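You operate a simulated robot arm through the tools that you are given. There is no shell and no other tool. Be economical: measure what you need, move in short steps, check, and stop when the job is done.

The job below is to be done with a simulated robot arm. You get a single attempt, and the scene is never put back.

## Task
Press the white button on the blue plate two times.

The check looks at the end state, three seconds after you hand in, the way a careful person would. Anything else that was tipped, shoved, dropped, spilled or broken makes it a failure.

## Robot
A 7-joint arm with a two-finger parallel gripper on a trunk, on a base that drives. Base frame: it is fixed to the floor where the robot stands at the start and does not move with it; the origin is under the middle of the robot, x ahead of it, y to its left, z up. Units: mm, degrees, N and s.
With the tool pointing down near the work surface it reaches from about 100 to 680 mm from the robot's upright axis, wherever it stands. Its first joint turns from -166.0 to 166.0 degrees. Places, roughly: white button on the blue plate [500, 100, 1100]. Payload 1.57 kg.
The TCP is the grasp point between the finger pads, 30 mm short of the fingertips. In the tool frame z runs along the fingers and y along their closing line. The gripper opens to 110 mm. The fingers are 24 mm wide and 12 mm thick; the gripper's body (48 by 112 mm) begins 78 mm behind the TCP.
Orientation is told as [roll, pitch, yaw] about the base's x, y, z axes, in that order, counted from this pose: with the fingers straight down and closing along the base's y, the tool's x points along the base's -x, its y along +y and its z along -z.

## Interface
- The arm moves only by the tool servo_tool. Its argument "increments" is a list of rows, each an object (a shift or turn left out is 0, a gripper value left out holds the last) with "delta_pos": the shift along the tool's x, y, z in mm, a list of three; "rotation": the turn, a rotation vector about the tool's x, y, z in degrees, a list of three; "gripper": the opening, from 0 (shut) to 1 (fully open). In form: [{"delta_pos": [dx, dy, dz], "rotation": [ax, ay, az], "gripper": gripper}, ...]. A call has 1 to 8 rows; each row shifts and turns the commanded pose from where the row before left it, along the tool's axes as they then stand. Rows are played at 5 a second. More than 50 mm and 8.6 degrees between two rows, or a gripper value outside its range, and nothing of the call is played. A pose out of reach is approached as far as the arm can. The call stops where the force on the tool passes 40 N (or 10 N more than at its start, if that is more) or the arm is blocked; 0.2 s more then pass. The fingers move at their own pace (about 45 mm/s each) and stop on an object; they squeeze with about 27 N. The grip force told is the motor's: it shows also when the fingers shut on nothing. Time passes only in rows, and 0.2 s behind the last, so rows that do not move let the fingers close. It gives the time, the measured TCP pose, the force on the tool (base axes), the opening and the grip force at its end, in the units of the frame above (readings bear some noise).
- Cameras (640 x 400 px; columns grow to the right, rows downward): "scene" is now at [33, 139.2, 1568.4]; the picture's right is [-0.23, -0.97, 0.00], its down [-0.61, 0.14, -0.78] and it looks along [0.76, -0.18, -0.63] (base axes); focal length 288 px, centre (320, 200). "wrist" rides on the gripper at [-36, 0, -80] in the tool frame; the picture's right is [0.00, -1.00, 0.00], its down [0.97, 0.00, -0.24] and it looks along [0.24, 0.00, 0.97] (tool axes); focal length 218 px, centre (320, 200). There is no depth. A picture from a camera that has moved, and an enlarged one, comes with that camera's place and axes in the base frame and with its lens. The place of the scene camera against the robot may be out by one fixed shift of up to 18 mm in any direction.
- grab_frame(camera): a new picture of that camera. It takes no simulated time.
- slide_trunk(by): slides the trunk up (or, below 0, down) by that many mm; the arm and the scene camera ride with it, the base frame stays. It gives what a move gives, with no picture.
- roll_base(legs): drives the robot by 1 to 6 legs, each [ahead, turn to the left] in mm and degrees, along the robot's own axes; the way and the turn of a leg run together, so that a leg with both is an arc; at most 1500 mm and 180 degrees a leg. The arm and the cameras ride along, it lands a little off, and it stops where it bumps. It gives what a move gives.
- aim_head(pan, tilt): turns the head with the scene camera to pan (to the left, within 155 degrees either way) and tilt (down, from -29 to 69), counted from straight ahead of the robot. It gives what a move gives.
- inspect(camera, box): a new picture of the part [left, top, right, bottom] of that camera's present view, enlarged. It takes no simulated time.
- job_done(): hands the job in; it is judged then, once.

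Work in short steps. Places have to be worked out from the pictures, the camera data and where the tool is seen: move nearer, look again, correct. Check each grasp and each placing, and mend what went wrong. You have 120 turns and 98 pictures in all, those below and enlarged ones among them. Open the gripper and draw the arm clear of the work before you hand the job in, unless the task says otherwise; then end with one line.

The tools are called after ">>>" as name(argument=value, ...) on one line, values as JSON. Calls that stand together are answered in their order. servo_tool: Moves the arm, as the interface text tells. Its arguments: {"type":"object","properties":{"increments":{"type":"array","items":{"type":"object","properties":{"delta_pos":{"type":"array","items":{"type":"number"}},"rotation":{"type":"array","items":{"type":"number"}},"gripper":{"type":"number"}}}}},"required":["increments"]} The other tools are called the same way: slide_trunk (by) slides the trunk up or down; roll_base (legs) drives the base; aim_head (pan, tilt) turns the head that bears the scene camera; grab_frame (camera) takes a picture; inspect (camera, box) takes an enlarged picture of a part of a camera's view; job_done () hands the job in.

At the start:

```text
time_s: 0.0
tool_pos: [333.0, -18.5, 1230.2]
tcp_rot: [0.0, 0.0, 0.0]
contact_force: [-0.3, -0.6, 0.4]
opening: 109.9
finger_force: 0.0
trunk travel left (down, up): [-500.0, 90.0]
robot x, y, heading: [1.9, 0.9, -0.0]
head pan, tilt: [-13.3, 39.0]
```

scene: 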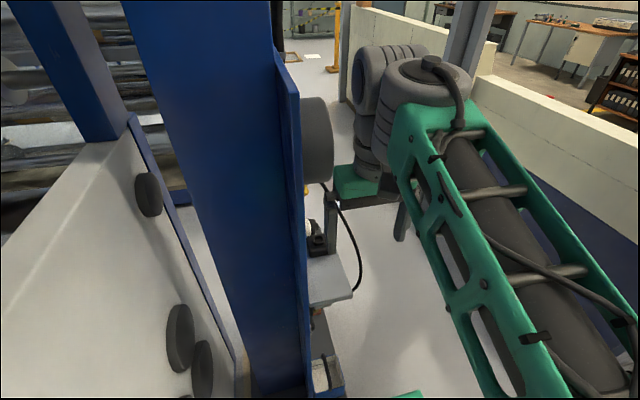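
wrist: 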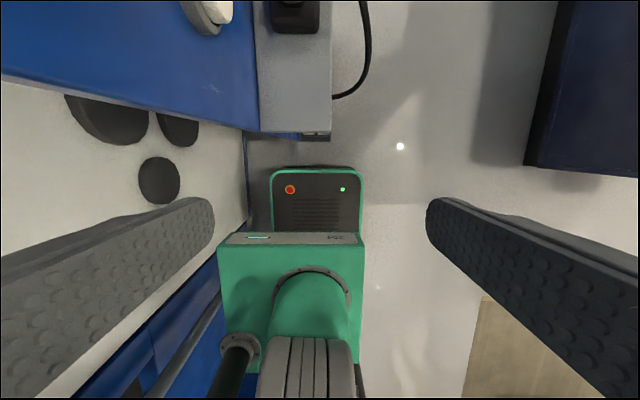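

The wrist view shows something white at the top edge and the scene view something white near (308,228). I'll enlarge both.

>>> inspect(camera="scene", box=[240, 150, 400, 250])

>>> inspect(camera="wrist", box=[120, 0, 360, 150])

```text
4.00 times, centred on (320, 200) of scene
camera zoom: at [33.0, 139.2, 1568.4], right [-0.23, -0.97, 0.0], down [-0.61, 0.14, -0.78], along [0.76, -0.18, -0.63], focal length 1151 px, centre (320, 200)
```

zoom: 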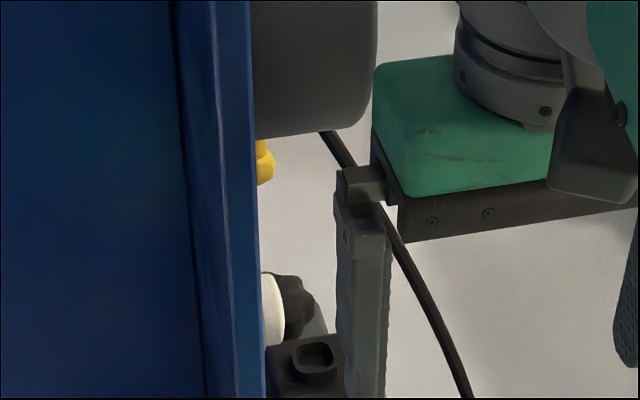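

```text
2.67 times, centred on (240, 75) of wrist
camera zoom: at [369.7, -18.3, 1309.7], right [0.0, -1.0, 0.0], down [-0.97, 0.0, 0.24], along [-0.24, 0.0, -0.97], focal length 582 px, centre (533, 533)
```

zoom: 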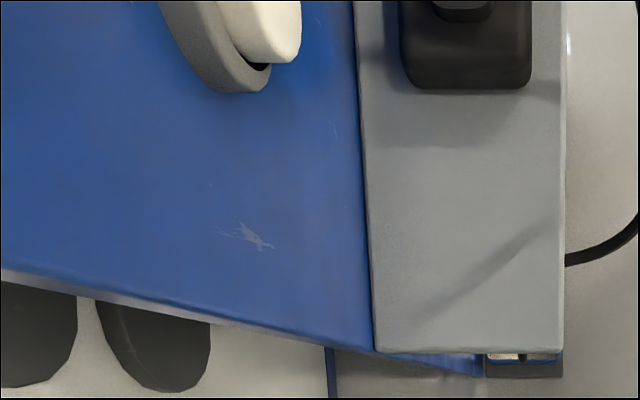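

The button sits on a vertical blue panel facing −y, above a grey shelf. I'll look around for the free space to the right before turning the tool horizontal.

>>> aim_head(pan=-40, tilt=40)

>>> grab_frame(camera="scene")

>>> servo_tool(increments=[{"delta_pos": [0, -30, -10]}, {"delta_pos": [0, -30, -10]}, {"delta_pos": [0, -30, 0]}])

>>> grab_frame(camera="wrist")

```text
time_s: 0.9
tool_pos: [334.5, -18.1, 1229.9]
tcp_rot: [0.0, 0.0, 0.0]
contact_force: [-0.4, -0.6, 0.2]
opening: 109.9
finger_force: 0.0
trunk travel left (down, up): [-500.0, 90.0]
robot x, y, heading: [-0.6, -2.2, -0.1]
head pan, tilt: [-40.0, 40.0]
```

```text
93 pictures are left
camera scene: at [14.7, 104.3, 1566.9], right [-0.64, -0.77, 0.0], down [-0.49, 0.41, -0.77], along [0.59, -0.49, -0.64], focal length 288 px, centre (320, 200)
```

scene: 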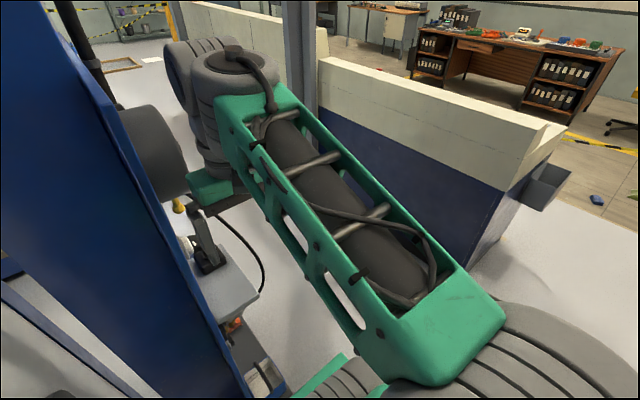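

```text
time_s: 1.7
tool_pos: [334.1, -110.0, 1249.4]
tcp_rot: [0.0, 0.0, 0.0]
contact_force: [-0.3, -0.8, 0.9]
opening: 110.2
finger_force: 0.0
trunk travel left (down, up): [-500.0, 90.0]
robot x, y, heading: [2.2, -0.7, 0.1]
head pan, tilt: [-40.0, 40.0]
```

```text
92 pictures are left
camera wrist: at [369.7, -109.5, 1330.0], right [0.0, -1.0, 0.0], down [-0.97, 0.0, 0.24], along [-0.24, 0.0, -0.97], focal length 218 px, centre (320, 200)
```

wrist: 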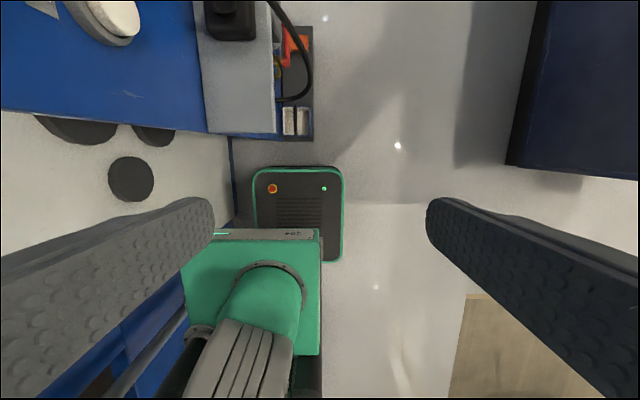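

There is open space to the right. I'll turn the tool towards +y (roll +90) at this safe distance and close the fingers.

>>> servo_tool(increments=[{"rotation": [-8.5, 0, 0], "gripper": 0}, {"rotation": [-8.5, 0, 0]}, {"rotation": [-8.5, 0, 0]}, {"rotation": [-8.5, 0, 0]}, {"rotation": [-8.5, 0, 0]}])

>>> grab_frame(camera="wrist")

>>> grab_frame(camera="scene")

```text
time_s: 2.9
tool_pos: [333.0, -108.8, 1249.2]
tcp_rot: [22.7, -0.1, 0.1]
contact_force: [0.5, 1.2, 0.5]
opening: 3.9
finger_force: 0.2
out of reach, approached as far as the arm can: row 4, 5
trunk travel left (down, up): [-500.0, 90.0]
robot x, y, heading: [3.8, -0.2, -0.0]
head pan, tilt: [-40.0, 40.0]
```

```text
91 pictures are left
camera wrist: at [369.2, -139.1, 1323.7], right [0.0, -0.92, -0.39], down [-0.97, -0.09, 0.22], along [-0.24, 0.37, -0.9], focal length 218 px, centre (320, 200)
```

wrist: 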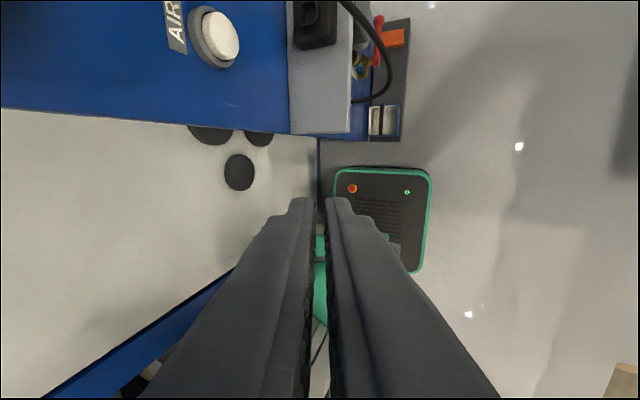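

```text
90 pictures are left
camera scene: at [14.2, 104.7, 1566.8], right [-0.64, -0.77, 0.0], down [-0.49, 0.41, -0.77], along [0.59, -0.49, -0.64], focal length 288 px, centre (320, 200)
```

scene: 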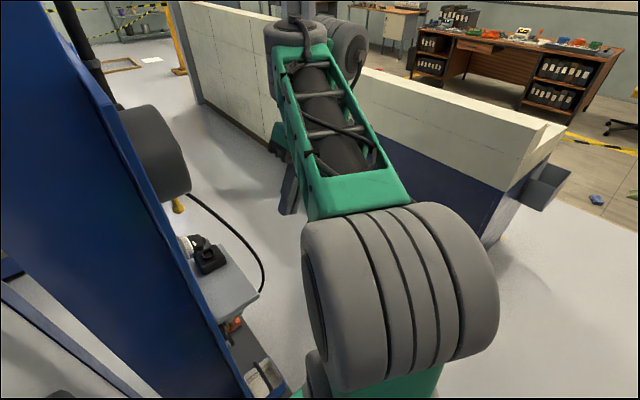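

The white button beside an "AIR" label is clearly seen. Roll stops at 23°, so I'll twist the tool 90° about its own axis, which makes it slimmer towards the panel and turns the camera to look that way.

>>> servo_tool(increments=[{"rotation": [0, 0, 8.5]}, {"rotation": [0, 0, 8.5]}, {"rotation": [0, 0, 8.5]}, {"rotation": [0, 0, 8.5]}, {"rotation": [0, 0, 8.5]}, {"rotation": [0, 0, 8.5]}, {"rotation": [0, 0, 8.5]}, {"rotation": [0, 0, 8.5]}])

>>> grab_frame(camera="wrist")

```text
time_s: 3.8
tool_pos: [333.4, -110.8, 1249.0]
tcp_rot: [20.4, 8.8, -22.7]
contact_force: [-1.1, -0.2, -1.3]
opening: 0.0
finger_force: 21.3
trunk travel left (down, up): [-500.0, 90.0]
robot x, y, heading: [-0.6, -0.6, -0.1]
head pan, tilt: [-40.0, 40.0]
stopped in row 4: the force on the tool passed its limit (the readings are from after the stop); the commanded pose is now the measured one
```

```text
89 pictures are left
camera wrist: at [366.9, -154.2, 1317.4], right [-0.41, -0.84, -0.34], down [-0.89, 0.28, 0.37], along [-0.22, 0.46, -0.86], focal length 218 px, centre (320, 200)
```

wrist: 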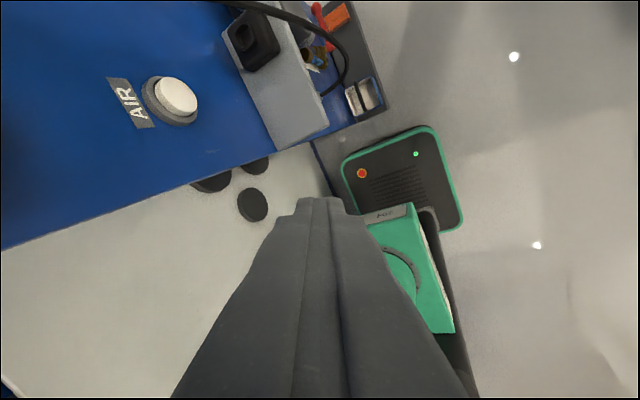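

The stop left a near-zero force, so I'll check the scene before going on.

>>> grab_frame(camera="scene")

>>> servo_tool(increments=[{"rotation": [0, 0, 5]}, {"rotation": [0, 0, 5]}, {"rotation": [0, 0, 5]}, {"rotation": [0, 0, 5]}, {"rotation": [0, 0, 5]}, {"rotation": [0, 0, 5]}, {"rotation": [0, 0, 5]}, {"rotation": [0, 0, 5]}])

>>> grab_frame(camera="wrist")

```text
88 pictures are left
camera scene: at [14.7, 104.2, 1566.9], right [-0.64, -0.77, 0.0], down [-0.49, 0.41, -0.77], along [0.59, -0.49, -0.64], focal length 288 px, centre (320, 200)
```

scene: 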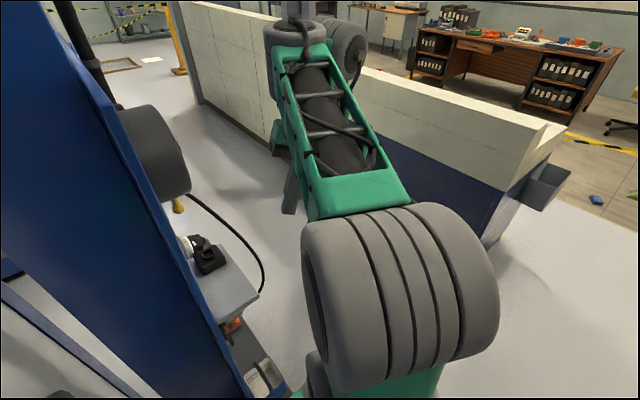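

```text
time_s: 4.1
tool_pos: [333.7, -111.5, 1248.8]
tcp_rot: [19.8, 9.2, -24.2]
contact_force: [1.8, -0.5, -4.3]
opening: 0.2
finger_force: 21.7
trunk travel left (down, up): [-500.0, 90.0]
robot x, y, heading: [2.5, 0.1, 0.0]
head pan, tilt: [-40.0, 40.0]
stopped in row 1: the force on the tool passed its limit (the readings are from after the stop); the commanded pose is now the measured one
```

```text
87 pictures are left
camera wrist: at [366.7, -156.0, 1316.7], right [-0.44, -0.84, -0.33], down [-0.87, 0.3, 0.38], along [-0.22, 0.46, -0.86], focal length 218 px, centre (320, 200)
```

wrist: 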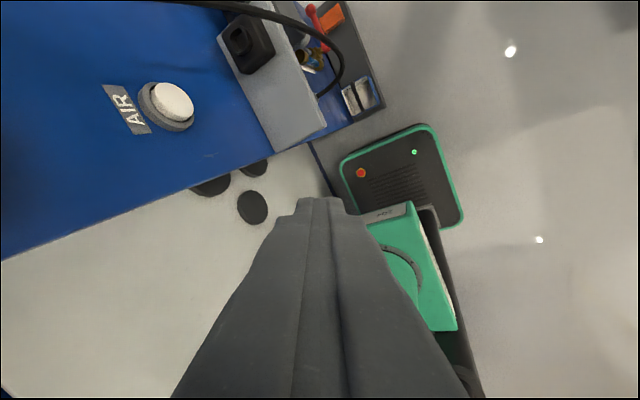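

Contact or a joint limit seems to bind at this close-in pose. I'll move the tool along base +x, away from the folded arm, before twisting more.

>>> servo_tool(increments=[{"delta_pos": [-22.5, 11, 0]}, {"delta_pos": [-22.5, 11, 0]}, {"delta_pos": [-22.5, 11, 0]}, {"delta_pos": [-22.5, 11, 0]}])

>>> grab_frame(camera="wrist")

>>> grab_frame(camera="scene")

```text
time_s: 4.7
tool_pos: [375.3, -111.9, 1248.2]
tcp_rot: [19.5, 8.9, -24.0]
contact_force: [8.8, 1.9, -13.6]
opening: 0.1
finger_force: 20.8
trunk travel left (down, up): [-500.0, 90.0]
robot x, y, heading: [0.2, -4.5, 0.0]
head pan, tilt: [-40.0, 40.0]
stopped in row 2: the force on the tool passed its limit (the readings are from after the stop); the commanded pose is now the measured one
```

```text
86 pictures are left
camera wrist: at [408.0, -155.8, 1317.1], right [-0.43, -0.84, -0.33], down [-0.88, 0.3, 0.37], along [-0.21, 0.45, -0.87], focal length 218 px, centre (320, 200)
```

wrist: 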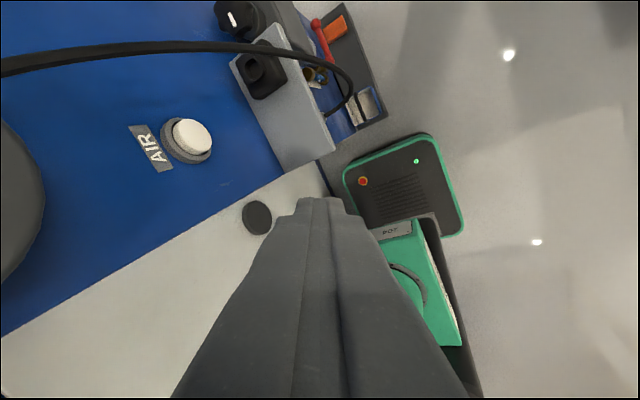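

```text
85 pictures are left
camera scene: at [14.3, 104.3, 1566.8], right [-0.64, -0.77, 0.0], down [-0.49, 0.41, -0.77], along [0.59, -0.49, -0.64], focal length 288 px, centre (320, 200)
```

scene: 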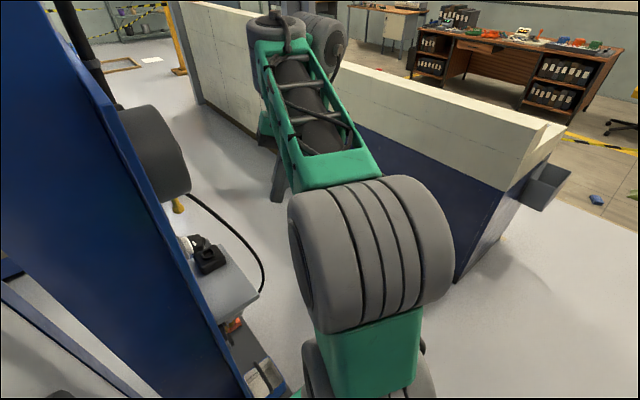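

I'll read the force at rest and look straight at the arm with a better head angle.

>>> servo_tool(increments=[{"delta_pos": [0, 0, 0]}, {"delta_pos": [0, 0, 0]}])

>>> aim_head(pan=-35, tilt=30)

>>> grab_frame(camera="scene")

```text
time_s: 5.3
tool_pos: [375.1, -113.0, 1248.0]
tcp_rot: [19.4, 9.0, -24.0]
contact_force: [5.3, -1.0, -18.1]
opening: 0.0
finger_force: 21.2
trunk travel left (down, up): [-500.0, 90.0]
robot x, y, heading: [-2.9, -2.3, -0.2]
head pan, tilt: [-40.0, 40.0]
```

```text
time_s: 6.0
tool_pos: [374.1, -112.6, 1248.9]
tcp_rot: [19.4, 9.1, -24.0]
contact_force: [2.1, -3.7, -20.6]
opening: 0.2
finger_force: 21.6
trunk travel left (down, up): [-500.0, 90.0]
robot x, y, heading: [0.4, 2.5, -0.2]
head pan, tilt: [-35.0, 30.0]
```

```text
84 pictures are left
camera scene: at [23.7, 107.0, 1582.1], right [-0.57, -0.82, 0.0], down [-0.41, 0.29, -0.87], along [0.71, -0.5, -0.5], focal length 288 px, centre (320, 200)
```

scene: 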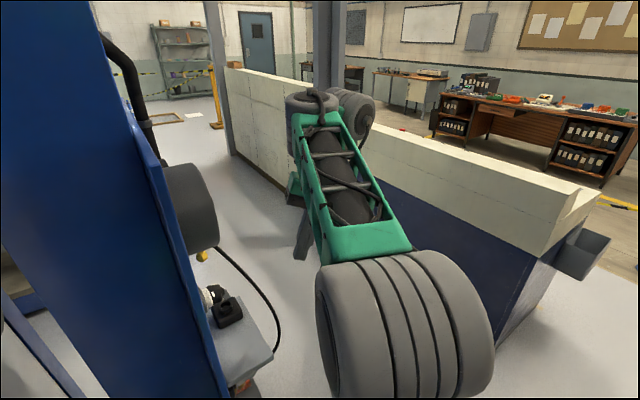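

A steady 20 N at rest here points to the wrist touching itself, so I'll undo the twist. With the gripper open, the left finger's outer side sticks out beyond the body, so a modest roll is enough for pressing.

>>> servo_tool(increments=[{"rotation": [0, 0, -6]}, {"rotation": [0, 0, -6]}, {"rotation": [0, 0, -6]}, {"rotation": [0, 0, -6]}])

```text
time_s: 7.0
tool_pos: [375.4, -112.8, 1248.0]
tcp_rot: [21.4, 0.5, -1.3]
contact_force: [-0.9, -0.8, -0.1]
opening: 0.3
finger_force: 21.0
trunk travel left (down, up): [-500.0, 90.0]
robot x, y, heading: [-2.4, -1.8, 0.3]
head pan, tilt: [-35.0, 30.0]
```

Force is back to zero. I'll move ahead in x to 450 at this height and look.

>>> servo_tool(increments=[{"delta_pos": [-25, 0, 0]}, {"delta_pos": [-25, 0, 0]}, {"delta_pos": [-25, 0, 0]}])

>>> grab_frame(camera="wrist")

```text
time_s: 7.8
tool_pos: [450.8, -113.2, 1247.9]
tcp_rot: [21.4, 0.4, -1.4]
contact_force: [-0.3, 0.6, 0.4]
opening: 0.0
finger_force: 21.2
trunk travel left (down, up): [-500.0, 90.0]
robot x, y, heading: [-1.1, -1.1, -0.1]
head pan, tilt: [-35.0, 30.0]
```

```text
83 pictures are left
camera wrist: at [487.8, -144.0, 1321.5], right [-0.03, -0.93, -0.36], down [-0.97, -0.06, 0.23], along [-0.24, 0.36, -0.9], focal length 218 px, centre (320, 200)
```

wrist: 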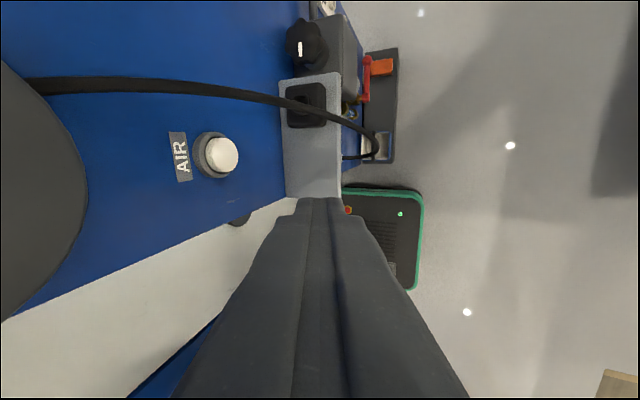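

Triangulating the views puts the button cap near (481, 57, 1118). A drum sits above it (bottom around z 1250), the shelf is at about z 920, and the cable stays at x above 500. I'll try more roll here, where the arm is more extended.

>>> servo_tool(increments=[{"rotation": [-4, 0, 0]}, {"rotation": [-4, 0, 0]}, {"rotation": [-4, 0, 0]}, {"rotation": [-4, 0, 0]}])

>>> grab_frame(camera="wrist")

```text
time_s: 8.8
tool_pos: [450.2, -113.9, 1249.0]
tcp_rot: [21.4, 0.4, -1.4]
contact_force: [-0.1, 0.4, 0.8]
opening: 0.1
finger_force: 22.0
out of reach, approached as far as the arm can: row 1, 2, 3, 4
trunk travel left (down, up): [-500.0, 90.0]
robot x, y, heading: [2.2, 1.6, 0.2]
head pan, tilt: [-35.0, 30.0]
```

```text
82 pictures are left
camera wrist: at [487.1, -144.1, 1321.7], right [-0.03, -0.93, -0.36], down [-0.97, -0.06, 0.23], along [-0.24, 0.36, -0.9], focal length 218 px, centre (320, 200)
```

wrist: 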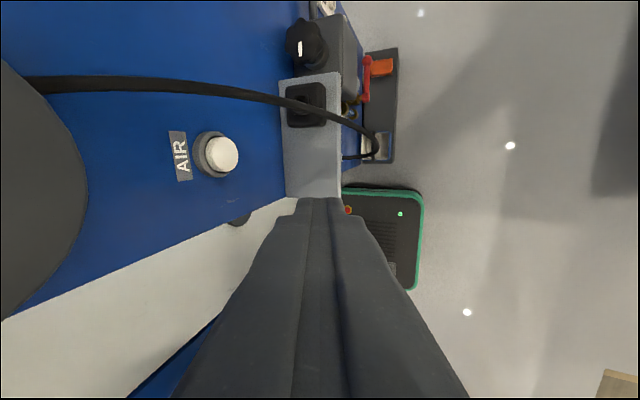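

21.4° is the roll limit, so I'll press with the left finger's outer tip at 0.8 opening. I'll test a small roll back to learn the commanded pose, and open the gripper.

>>> servo_tool(increments=[{"rotation": [1.4, 0, 0], "gripper": 0.8}, {"delta_pos": [0, 0, 0]}, {"delta_pos": [0, 0, 0]}, {"delta_pos": [0, 0, 0]}])

```text
time_s: 9.8
tool_pos: [449.6, -114.3, 1248.2]
tcp_rot: [20.0, 0.6, -1.4]
contact_force: [0.5, 0.5, 0.4]
opening: 86.2
finger_force: 0.1
trunk travel left (down, up): [-500.0, 90.0]
robot x, y, heading: [-1.2, 5.0, 0.0]
head pan, tilt: [-35.0, 30.0]
```

The commanded pose follows the measured one. Now I'll descend to about (477, −80, 1160) and look.

>>> servo_tool(increments=[{"delta_pos": [-6.8, 0.2, 23.5]}, {"delta_pos": [-6.8, 0.2, 23.5]}, {"delta_pos": [-6.8, 0.2, 23.5]}, {"delta_pos": [-6.8, 0.2, 23.5]}])

>>> grab_frame(camera="wrist")

>>> aim_head(pan=-15, tilt=35)

>>> grab_frame(camera="scene")

```text
time_s: 10.8
tool_pos: [477.8, -82.3, 1158.4]
tcp_rot: [20.1, 0.5, -1.5]
contact_force: [0.5, 0.1, 0.8]
opening: 88.0
finger_force: 0.0
trunk travel left (down, up): [-500.0, 90.0]
robot x, y, heading: [-2.6, -0.8, 0.0]
head pan, tilt: [-35.0, 30.0]
```

```text
81 pictures are left
camera wrist: at [514.6, -109.3, 1233.7], right [-0.03, -0.94, -0.34], down [-0.97, -0.06, 0.23], along [-0.24, 0.34, -0.91], focal length 218 px, centre (320, 200)
```

wrist: 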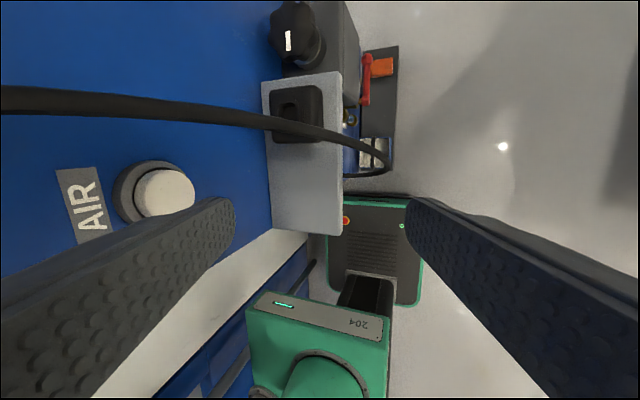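

```text
time_s: 11.6
tool_pos: [478.7, -81.4, 1158.8]
tcp_rot: [20.0, 0.5, -1.5]
contact_force: [0.4, -0.6, 0.0]
opening: 87.7
finger_force: 0.0
trunk travel left (down, up): [-500.0, 90.0]
robot x, y, heading: [0.2, 0.3, 0.1]
head pan, tilt: [-15.0, 35.0]
```

```text
80 pictures are left
camera scene: at [34.7, 136.0, 1574.4], right [-0.26, -0.97, 0.0], down [-0.55, 0.15, -0.82], along [0.79, -0.21, -0.57], focal length 288 px, centre (320, 200)
```

scene: 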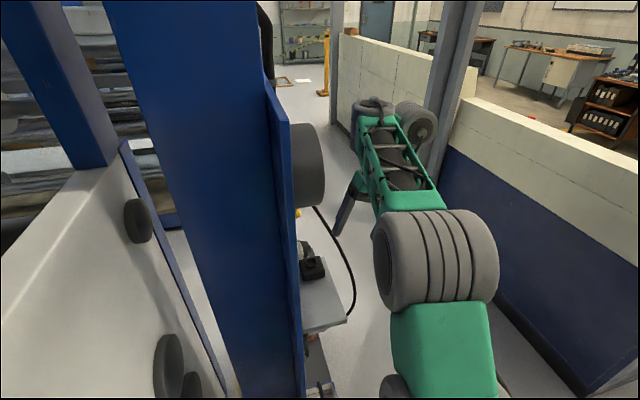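

The updated button estimate is about (484, 45, 1128). I'll go closer, leaving 20 mm or more between finger tip and cap, and look again.

>>> servo_tool(increments=[{"delta_pos": [-1.5, 9, 11.4]}, {"delta_pos": [-1.5, 9, 11.4]}, {"delta_pos": [-1, 9, 11.4]}])

>>> grab_frame(camera="wrist")

>>> inspect(camera="scene", box=[260, 180, 420, 280])

```text
time_s: 12.4
tool_pos: [482.3, -45.3, 1136.9]
tcp_rot: [20.0, 0.5, -1.4]
contact_force: [0.5, -0.5, -0.4]
opening: 87.9
finger_force: 0.1
trunk travel left (down, up): [-500.0, 90.0]
robot x, y, heading: [-0.5, 2.2, -0.1]
head pan, tilt: [-15.0, 35.0]
```

```text
79 pictures are left
camera wrist: at [519.0, -72.9, 1211.0], right [-0.03, -0.94, -0.34], down [-0.97, -0.06, 0.23], along [-0.24, 0.34, -0.91], focal length 218 px, centre (320, 200)
```

wrist: 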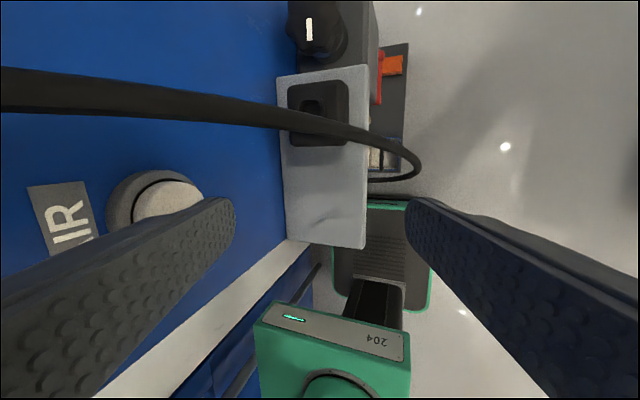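

```text
4.00 times, centred on (340, 230) of scene
camera zoom: at [34.7, 136.2, 1574.4], right [-0.26, -0.97, 0.0], down [-0.55, 0.15, -0.82], along [0.79, -0.21, -0.57], focal length 1151 px, centre (240, 80)
```

zoom: 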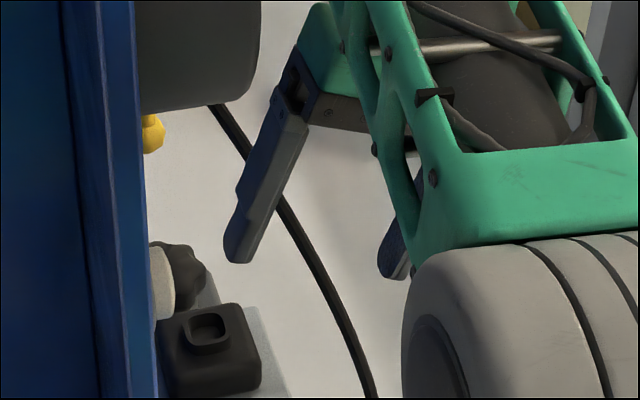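

The scene zoom puts the cap face near y 54, z 1118, and the drum leaves a tight margin above. Opening fully gives about 10 mm more clearance. I'll lower a little, approach to about 13 mm from the cap, and check.

>>> servo_tool(increments=[{"delta_pos": [0, 0, 0], "gripper": 1.0}, {"delta_pos": [0.5, 2, 7]}, {"delta_pos": [0.5, 2, 7]}, {"delta_pos": [0.5, 2, 7.4]}])

>>> inspect(camera="scene", box=[260, 180, 420, 280])

>>> grab_frame(camera="wrist")

```text
time_s: 13.4
tool_pos: [481.6, -31.0, 1118.0]
tcp_rot: [20.0, 0.5, -1.4]
contact_force: [0.8, 0.0, 0.2]
opening: 109.9
finger_force: 0.1
trunk travel left (down, up): [-500.0, 90.0]
robot x, y, heading: [-0.7, -0.3, 0.2]
head pan, tilt: [-15.0, 35.0]
```

```text
4.00 times, centred on (340, 230) of scene
camera zoom: at [34.7, 136.1, 1574.4], right [-0.26, -0.97, 0.0], down [-0.55, 0.15, -0.82], along [0.79, -0.21, -0.57], focal length 1151 px, centre (240, 80)
```

zoom: 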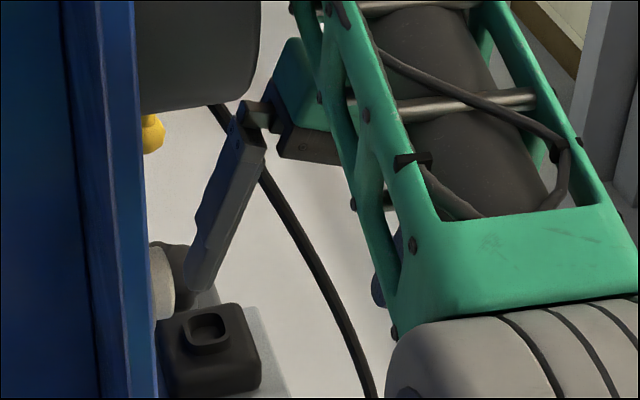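

```text
76 pictures are left
camera wrist: at [517.8, -59.7, 1193.0], right [-0.03, -0.94, -0.34], down [-0.97, -0.06, 0.23], along [-0.24, 0.34, -0.91], focal length 218 px, centre (320, 200)
```

wrist: 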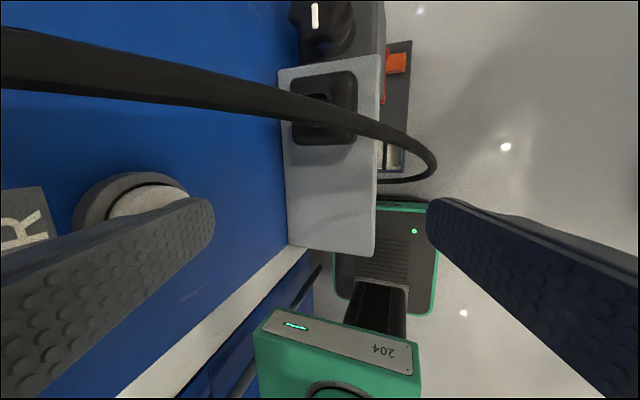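

The finger tip is at cap height with about 10 mm to go. I'll shift x by +4 and approach in 2–3 mm rows, watching the force.

>>> servo_tool(increments=[{"delta_pos": [-4, 0, 0]}, {"delta_pos": [0, 2.8, 1.0]}, {"delta_pos": [0, 2.8, 1.0]}, {"delta_pos": [0, 1.9, 0.7]}])

>>> inspect(camera="scene", box=[280, 190, 360, 260])

```text
time_s: 14.4
tool_pos: [485.4, -23.5, 1118.6]
tcp_rot: [20.0, 0.4, -1.5]
contact_force: [0.0, -0.6, -0.5]
opening: 110.2
finger_force: 0.1
trunk travel left (down, up): [-500.0, 90.0]
robot x, y, heading: [-3.1, 0.3, -0.0]
head pan, tilt: [-15.0, 35.0]
```

```text
5.71 times, centred on (320, 225) of scene
camera zoom: at [34.8, 136.1, 1574.4], right [-0.26, -0.97, 0.0], down [-0.55, 0.15, -0.82], along [0.79, -0.21, -0.57], focal length 1645 px, centre (320, 57)
```

zoom: 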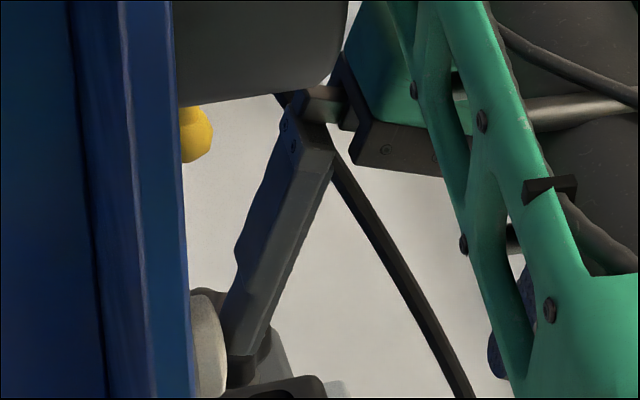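

The tip is almost on the cap with force still zero. I'll advance in 1.5 mm rows.

>>> servo_tool(increments=[{"delta_pos": [0, 1.4, 0.5]}, {"delta_pos": [0, 1.4, 0.5]}, {"delta_pos": [0, 1.4, 0.5]}])

>>> inspect(camera="scene", box=[280, 190, 360, 260])

```text
time_s: 15.2
tool_pos: [485.1, -19.8, 1117.5]
tcp_rot: [20.0, 0.5, -1.5]
contact_force: [0.1, -1.8, -0.4]
opening: 108.5
finger_force: 0.1
trunk travel left (down, up): [-500.0, 90.0]
robot x, y, heading: [0.5, 3.1, -0.1]
head pan, tilt: [-15.0, 35.0]
```

```text
5.71 times, centred on (320, 225) of scene
camera zoom: at [35.0, 134.8, 1574.5], right [-0.26, -0.97, 0.0], down [-0.55, 0.15, -0.82], along [0.79, -0.21, -0.57], focal length 1645 px, centre (320, 57)
```

zoom: 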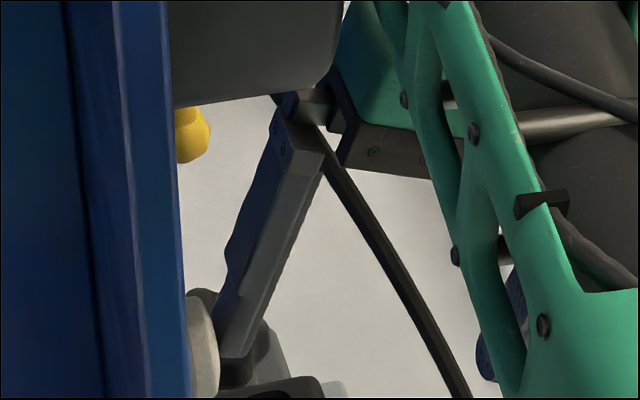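

Contact: −1.8 N in y and the finger yields slightly. I'll keep pressing in small steps.

>>> servo_tool(increments=[{"delta_pos": [0, 1.4, 0.5]}, {"delta_pos": [0, 1.4, 0.5]}])

>>> grab_frame(camera="wrist")

>>> inspect(camera="scene", box=[280, 190, 360, 260])

```text
time_s: 15.8
tool_pos: [486.0, -20.0, 1118.1]
tcp_rot: [20.2, 0.5, -1.6]
contact_force: [0.5, -1.9, -0.1]
opening: 108.0
finger_force: 0.0
trunk travel left (down, up): [-500.0, 90.0]
robot x, y, heading: [-2.2, -1.0, -0.2]
head pan, tilt: [-15.0, 35.0]
```

```text
73 pictures are left
camera wrist: at [522.9, -48.3, 1192.6], right [-0.03, -0.94, -0.34], down [-0.97, -0.06, 0.23], along [-0.24, 0.34, -0.91], focal length 218 px, centre (320, 200)
```

wrist: 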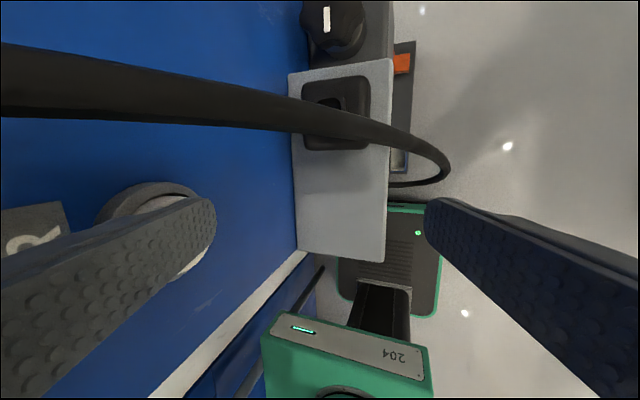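

```text
5.71 times, centred on (320, 225) of scene
camera zoom: at [36.5, 131.5, 1574.8], right [-0.26, -0.97, 0.0], down [-0.55, 0.15, -0.82], along [0.79, -0.21, -0.57], focal length 1645 px, centre (320, 57)
```

zoom: 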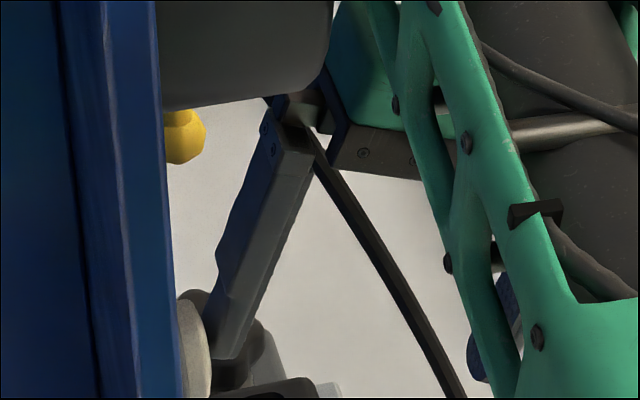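

The TCP stopped advancing at only 2 N while the scene camera (the robot itself) shifted about 4 mm in −y. Some part of the arm above the force sensor must be pressing on something, probably the drum, so I'll retreat at once and check.

>>> servo_tool(increments=[{"delta_pos": [0, -5, -1.8]}, {"delta_pos": [0, -10, -3.6]}, {"delta_pos": [0, -10, -3.6]}])

>>> grab_frame(camera="scene")

>>> grab_frame(camera="wrist")

```text
time_s: 16.6
tool_pos: [484.5, -44.3, 1117.9]
tcp_rot: [20.0, 0.5, -1.5]
contact_force: [0.5, -0.8, 0.9]
opening: 109.8
finger_force: 0.1
trunk travel left (down, up): [-500.0, 90.0]
robot x, y, heading: [2.9, 0.7, 0.1]
head pan, tilt: [-15.0, 35.0]
```

```text
71 pictures are left
camera scene: at [34.5, 135.9, 1574.4], right [-0.26, -0.97, 0.0], down [-0.55, 0.15, -0.82], along [0.79, -0.21, -0.57], focal length 288 px, centre (320, 200)
```

scene: 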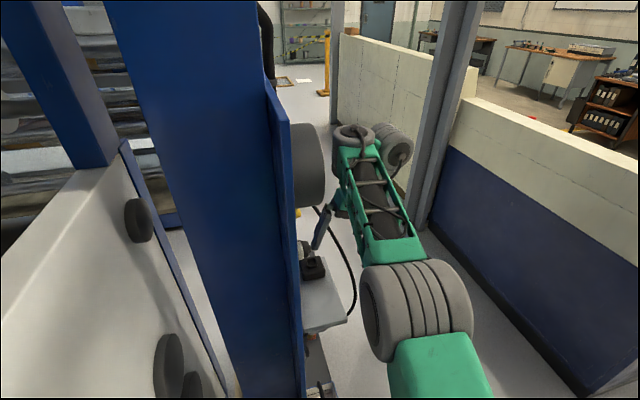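

```text
70 pictures are left
camera wrist: at [521.3, -72.0, 1193.2], right [-0.03, -0.94, -0.34], down [-0.97, -0.06, 0.23], along [-0.24, 0.34, -0.91], focal length 218 px, centre (320, 200)
```

wrist: 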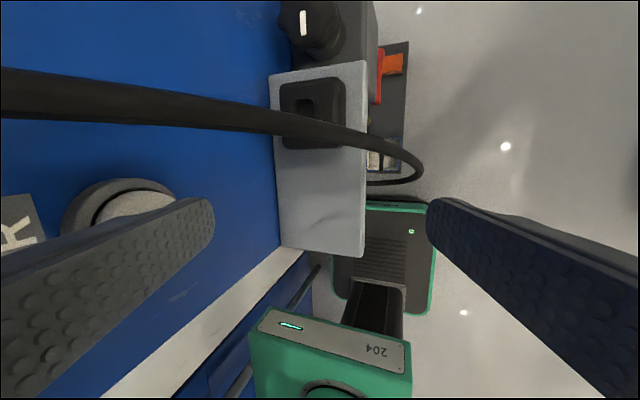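

The camera moved back to its old place, so an arm link (the wrist) was touching the drum elastically. I'll compare the cap at rest with the pressed picture to tell whether it was pushed in.

>>> inspect(camera="scene", box=[290, 210, 338, 240])

>>> inspect(camera="scene", box=[280, 100, 440, 200])

```text
13.33 times, centred on (314, 225) of scene
camera zoom: at [34.5, 135.9, 1574.4], right [-0.26, -0.97, 0.0], down [-0.55, 0.15, -0.82], along [0.79, -0.21, -0.57], focal length 3838 px, centre (400, -133)
```

zoom: 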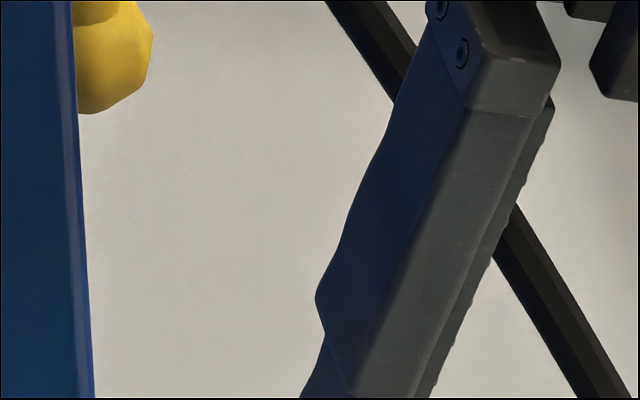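

```text
4.00 times, centred on (360, 150) of scene
camera zoom: at [34.5, 135.9, 1574.4], right [-0.26, -0.97, 0.0], down [-0.55, 0.15, -0.82], along [0.79, -0.21, -0.57], focal length 1151 px, centre (160, 400)
```

zoom: 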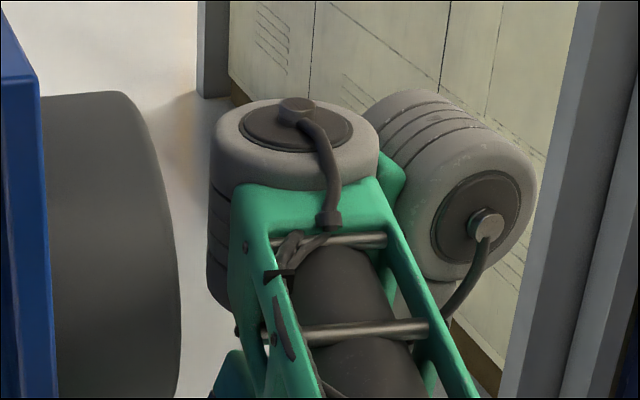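

The joint tyre above the hand meets the drum, so this side-on approach is too tight. The floor on the right is open (wall at y about −1250), so I'd rather drive round and face the panel. First I'll retract the arm and look around the base.

>>> servo_tool(increments=[{"delta_pos": [0, -25, -30]}, {"delta_pos": [0, -10, -40]}, {"delta_pos": [20, 0, -40], "rotation": [5, 0, 0]}, {"delta_pos": [40, 0, -20], "rotation": [5, 0, 0]}, {"delta_pos": [40, 0, -20], "rotation": [5, 0, 0]}, {"delta_pos": [40, 0, 0], "rotation": [5, 0, 0], "gripper": 0}])

>>> aim_head(pan=-75, tilt=55)

>>> grab_frame(camera="scene")

>>> aim_head(pan=60, tilt=60)

>>> grab_frame(camera="scene")

>>> grab_frame(camera="wrist")

```text
time_s: 18.0
tool_pos: [343.4, -118.7, 1248.3]
tcp_rot: [0.1, 0.5, -1.5]
contact_force: [-0.6, 0.4, 0.9]
opening: 76.1
finger_force: 0.1
trunk travel left (down, up): [-500.0, 90.0]
robot x, y, heading: [-1.3, -3.6, -0.1]
head pan, tilt: [-15.0, 35.0]
```

```text
time_s: 19.3
tool_pos: [343.9, -119.4, 1248.2]
tcp_rot: [-0.1, 0.5, -1.4]
contact_force: [0.3, 0.0, 0.7]
opening: 0.0
finger_force: 21.5
trunk travel left (down, up): [-500.0, 90.0]
robot x, y, heading: [-1.3, 1.6, -0.1]
head pan, tilt: [-75.0, 55.0]
```

```text
67 pictures are left
camera scene: at [-31.7, 89.2, 1546.2], right [-0.97, -0.26, 0.0], down [-0.21, 0.79, -0.57], along [0.15, -0.55, -0.82], focal length 288 px, centre (320, 200)
```

scene: 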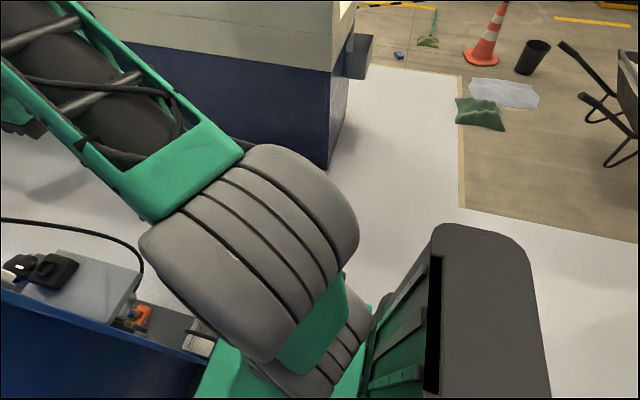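

```text
time_s: 21.5
tool_pos: [343.9, -120.2, 1249.3]
tcp_rot: [0.0, 0.5, -1.4]
contact_force: [0.1, -0.9, -0.1]
opening: 0.2
finger_force: 21.7
trunk travel left (down, up): [-500.0, 90.0]
robot x, y, heading: [0.9, 3.7, -0.1]
head pan, tilt: [60.0, 60.0]
```

```text
66 pictures are left
camera scene: at [-17.0, 216.5, 1540.1], right [0.87, -0.5, 0.0], down [-0.43, -0.75, -0.5], along [0.25, 0.43, -0.87], focal length 288 px, centre (320, 200)
```

scene: 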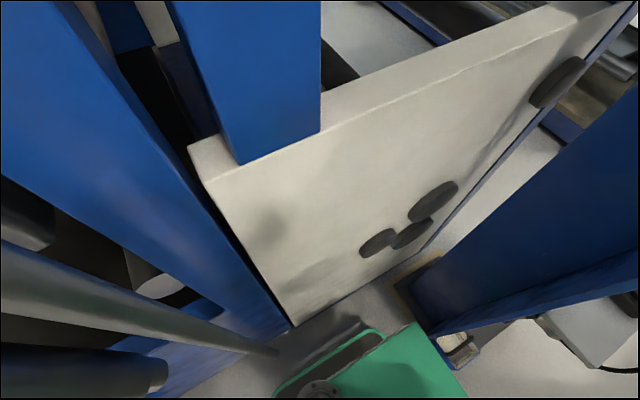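

```text
65 pictures are left
camera wrist: at [381.2, -120.0, 1327.7], right [-0.03, -1.0, 0.0], down [-0.97, 0.02, 0.25], along [-0.25, 0.01, -0.97], focal length 218 px, centre (320, 200)
```

wrist: 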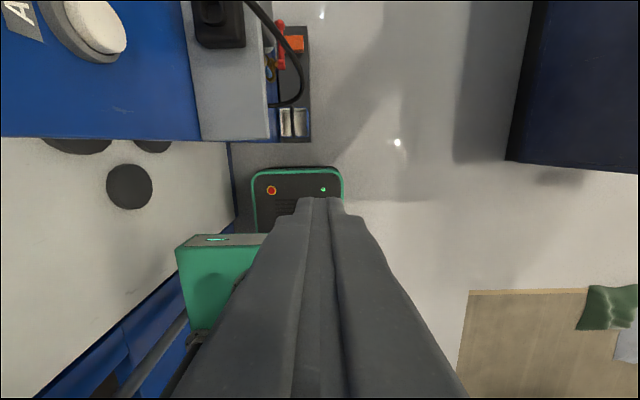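

The base sits tight beside the machine, so driving is awkward. A cheaper option is to lower the trunk so the arm works level at button height, below the drum. I'll raise the tool first, then lower the trunk.

>>> servo_tool(increments=[{"delta_pos": [0, -10, -40]}, {"delta_pos": [0, -10, -40]}, {"delta_pos": [0, -10, -40]}, {"delta_pos": [0, 0, -30]}])

>>> slide_trunk(by=-200)

>>> aim_head(pan=-35, tilt=30)

>>> grab_frame(camera="scene")

>>> grab_frame(camera="wrist")

```text
time_s: 22.2
tool_pos: [347.7, -144.2, 1338.8]
tcp_rot: [-0.5, -0.6, -1.7]
contact_force: [14.4, -9.8, -25.9]
opening: 0.0
finger_force: 21.4
out of reach, approached as far as the arm can: row 3
trunk travel left (down, up): [-500.0, 90.0]
robot x, y, heading: [-1.6, -3.5, 0.1]
head pan, tilt: [60.0, 60.0]
stopped in row 3: the force on the tool passed its limit (the readings are from after the stop); the commanded pose is now the measured one
```

```text
time_s: 22.7
tool_pos: [348.0, -144.5, 1328.4]
tcp_rot: [-0.5, -0.7, -1.7]
contact_force: [8.3, -5.7, -14.4]
opening: 0.1
finger_force: 20.9
trunk travel left (down, up): [-489.0, 101.0]
robot x, y, heading: [-0.2, -0.6, -0.2]
head pan, tilt: [60.0, 60.0]
stopped: the force on the tool passed its limit (the readings are from after the stop); the commanded pose is now the measured one
```

```text
time_s: 24.4
tool_pos: [348.1, -144.3, 1329.2]
tcp_rot: [-0.4, -0.6, -1.6]
contact_force: [14.0, -11.3, -27.5]
opening: 0.0
finger_force: 21.1
trunk travel left (down, up): [-489.0, 101.0]
robot x, y, heading: [2.3, -0.6, -0.3]
head pan, tilt: [-35.0, 30.0]
```

```text
64 pictures are left
camera scene: at [23.7, 107.0, 1571.7], right [-0.57, -0.82, 0.0], down [-0.41, 0.29, -0.87], along [0.71, -0.5, -0.5], focal length 288 px, centre (320, 200)
```

scene: 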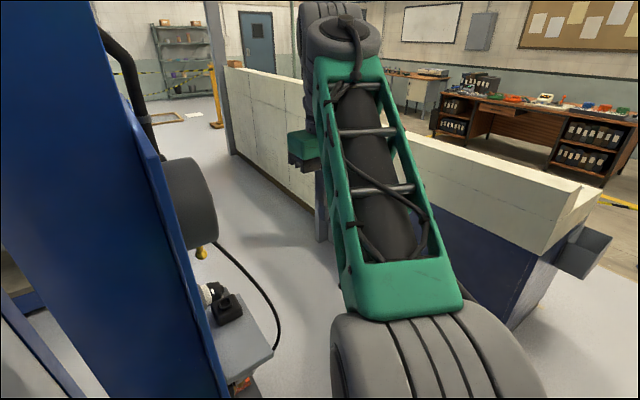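

```text
63 pictures are left
camera wrist: at [383.6, -144.7, 1409.3], right [-0.03, -1.0, 0.01], down [-0.97, 0.03, 0.23], along [-0.23, 0.0, -0.97], focal length 218 px, centre (320, 200)
```

wrist: 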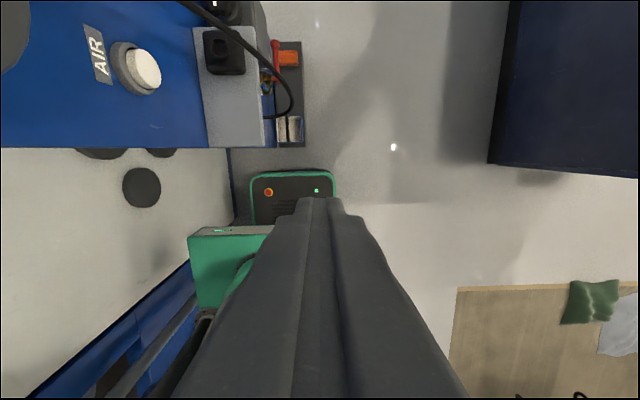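

This is self-contact again: the hand touches its own arm when folded. I'll go back down and out, then try yawing the other way, which should carry the bulky joints away from the drum.

>>> servo_tool(increments=[{"delta_pos": [0, 0, 25]}, {"delta_pos": [0, 0, 30]}, {"delta_pos": [-30, 0, 20]}, {"delta_pos": [-30, 0, 10]}, {"delta_pos": [-30, 0, 0]}])

>>> servo_tool(increments=[{"rotation": [0, 0, -8]}, {"rotation": [0, 0, -8]}, {"rotation": [0, 0, -8]}, {"rotation": [0, 0, -8]}, {"rotation": [0, 0, -8]}, {"rotation": [0, 0, -8]}])

>>> grab_frame(camera="scene")

```text
time_s: 25.6
tool_pos: [439.9, -148.1, 1245.7]
tcp_rot: [-0.5, -0.5, -1.7]
contact_force: [-0.3, -0.3, 1.4]
opening: 0.0
finger_force: 21.3
trunk travel left (down, up): [-489.0, 101.0]
robot x, y, heading: [-2.9, -1.1, 0.2]
head pan, tilt: [-35.0, 30.0]
```

```text
time_s: 27.0
tool_pos: [437.9, -146.9, 1244.8]
tcp_rot: [-0.8, 0.0, 46.4]
contact_force: [-0.3, -0.4, -0.9]
opening: 0.0
finger_force: 21.1
trunk travel left (down, up): [-489.0, 101.0]
robot x, y, heading: [2.2, 3.7, 0.0]
head pan, tilt: [-35.0, 30.0]
```

```text
62 pictures are left
camera scene: at [23.7, 106.9, 1571.7], right [-0.57, -0.82, 0.0], down [-0.41, 0.29, -0.87], along [0.71, -0.5, -0.5], focal length 288 px, centre (320, 200)
```

scene: 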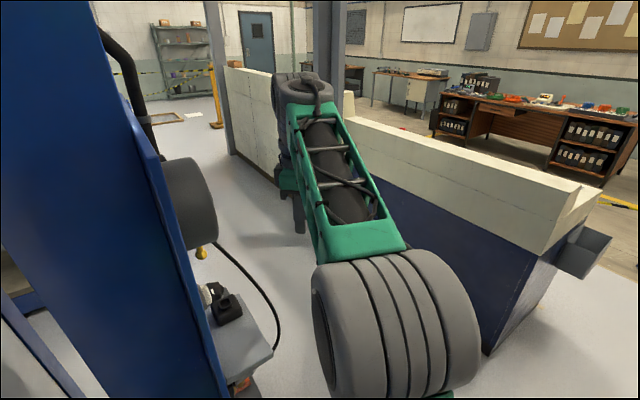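

The yaw to +46° was free. I'll continue to +90°, then tilt towards the panel (negative about tool y) and see how far it goes.

>>> servo_tool(increments=[{"rotation": [0, 0, -8.5]}, {"rotation": [0, 0, -8.5]}, {"rotation": [0, 0, -8.5]}, {"rotation": [0, 0, -8.5]}, {"rotation": [0, 0, -8.5]}])

>>> servo_tool(increments=[{"rotation": [0, -6, 0]}, {"rotation": [0, -6, 0]}, {"rotation": [0, -6, 0]}, {"rotation": [0, -6, 0]}, {"rotation": [0, -6, 0]}, {"rotation": [0, -6, 0]}])

>>> grab_frame(camera="scene")

>>> grab_frame(camera="wrist")

```text
time_s: 28.2
tool_pos: [437.1, -147.1, 1244.8]
tcp_rot: [-0.5, 0.4, 89.0]
contact_force: [0.1, -0.3, 0.3]
opening: 0.1
finger_force: 21.4
trunk travel left (down, up): [-489.0, 101.0]
robot x, y, heading: [1.8, -0.2, -0.1]
head pan, tilt: [-35.0, 30.0]
```

```text
time_s: 29.6
tool_pos: [432.6, -144.9, 1229.7]
tcp_rot: [-0.6, -22.1, 89.0]
contact_force: [0.0, -0.1, 0.0]
opening: 0.0
finger_force: 20.9
out of reach, approached as far as the arm can: row 4, 5, 6
trunk travel left (down, up): [-489.0, 101.0]
robot x, y, heading: [0.1, -2.4, 0.0]
head pan, tilt: [-35.0, 30.0]
```

```text
61 pictures are left
camera scene: at [23.9, 106.7, 1571.7], right [-0.57, -0.82, 0.0], down [-0.41, 0.29, -0.87], along [0.71, -0.5, -0.5], focal length 288 px, centre (320, 200)
```

scene: 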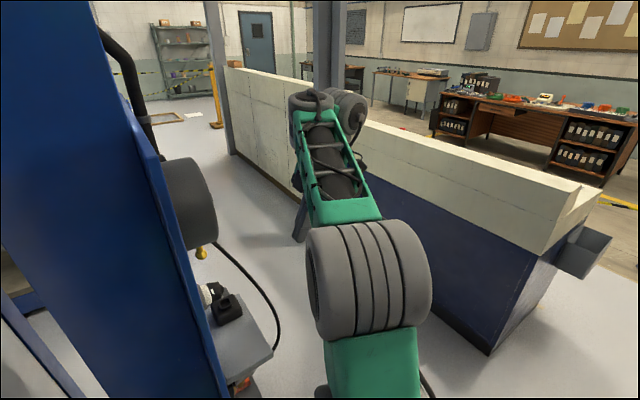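

```text
60 pictures are left
camera wrist: at [433.4, -141.9, 1316.0], right [1.0, -0.02, 0.01], down [-0.02, -0.99, -0.14], along [0.01, 0.14, -0.99], focal length 218 px, centre (320, 200)
```

wrist: 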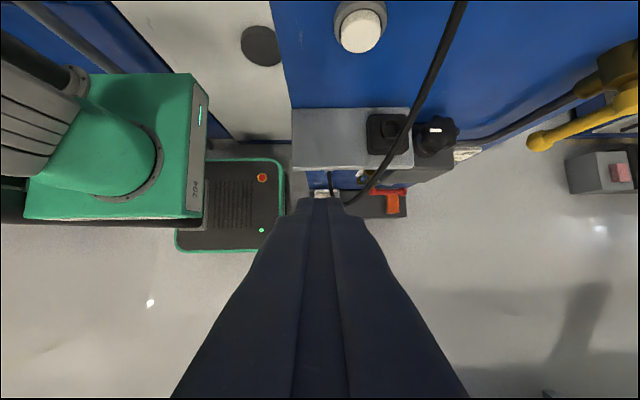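

The sideways tilt limit is about 22° at any yaw. I'll raise the trunk fully and test whether the tilt limit grows.

>>> slide_trunk(by=95)

>>> servo_tool(increments=[{"delta_pos": [0, 0, 30]}, {"delta_pos": [0, 0, 30]}, {"delta_pos": [0, 0, 30]}, {"rotation": [0, -6, 0]}, {"rotation": [0, -6, 0]}, {"rotation": [0, -6, 0]}])

>>> grab_frame(camera="scene")

```text
time_s: 30.9
tool_pos: [433.4, -144.5, 1325.7]
tcp_rot: [-0.5, -22.1, 89.0]
contact_force: [0.6, 0.3, 0.1]
opening: 0.0
finger_force: 20.6
trunk travel left (down, up): [-584.0, 6.0]
robot x, y, heading: [-1.7, -1.3, 0.0]
head pan, tilt: [-35.0, 30.0]
```

```text
time_s: 32.3
tool_pos: [436.2, -109.0, 1241.2]
tcp_rot: [2.9, -24.7, 87.3]
contact_force: [-0.7, 0.1, -0.4]
opening: 0.1
finger_force: 21.3
out of reach, approached as far as the arm can: row 4, 5, 6
trunk travel left (down, up): [-584.0, 6.0]
robot x, y, heading: [-0.5, 2.3, -0.2]
head pan, tilt: [-35.0, 30.0]
```

```text
59 pictures are left
camera scene: at [24.0, 106.9, 1666.7], right [-0.57, -0.82, 0.0], down [-0.41, 0.29, -0.87], along [0.71, -0.5, -0.5], focal length 288 px, centre (320, 200)
```

scene: 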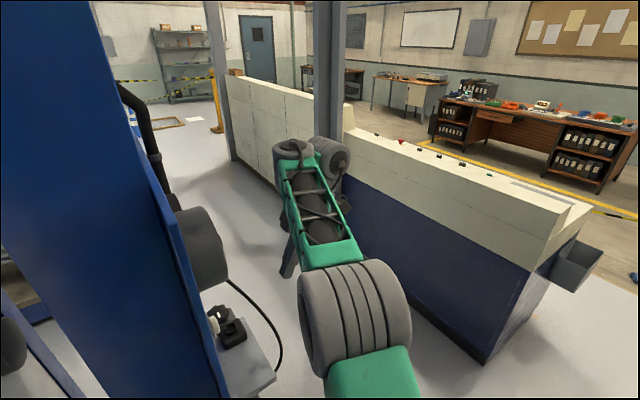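

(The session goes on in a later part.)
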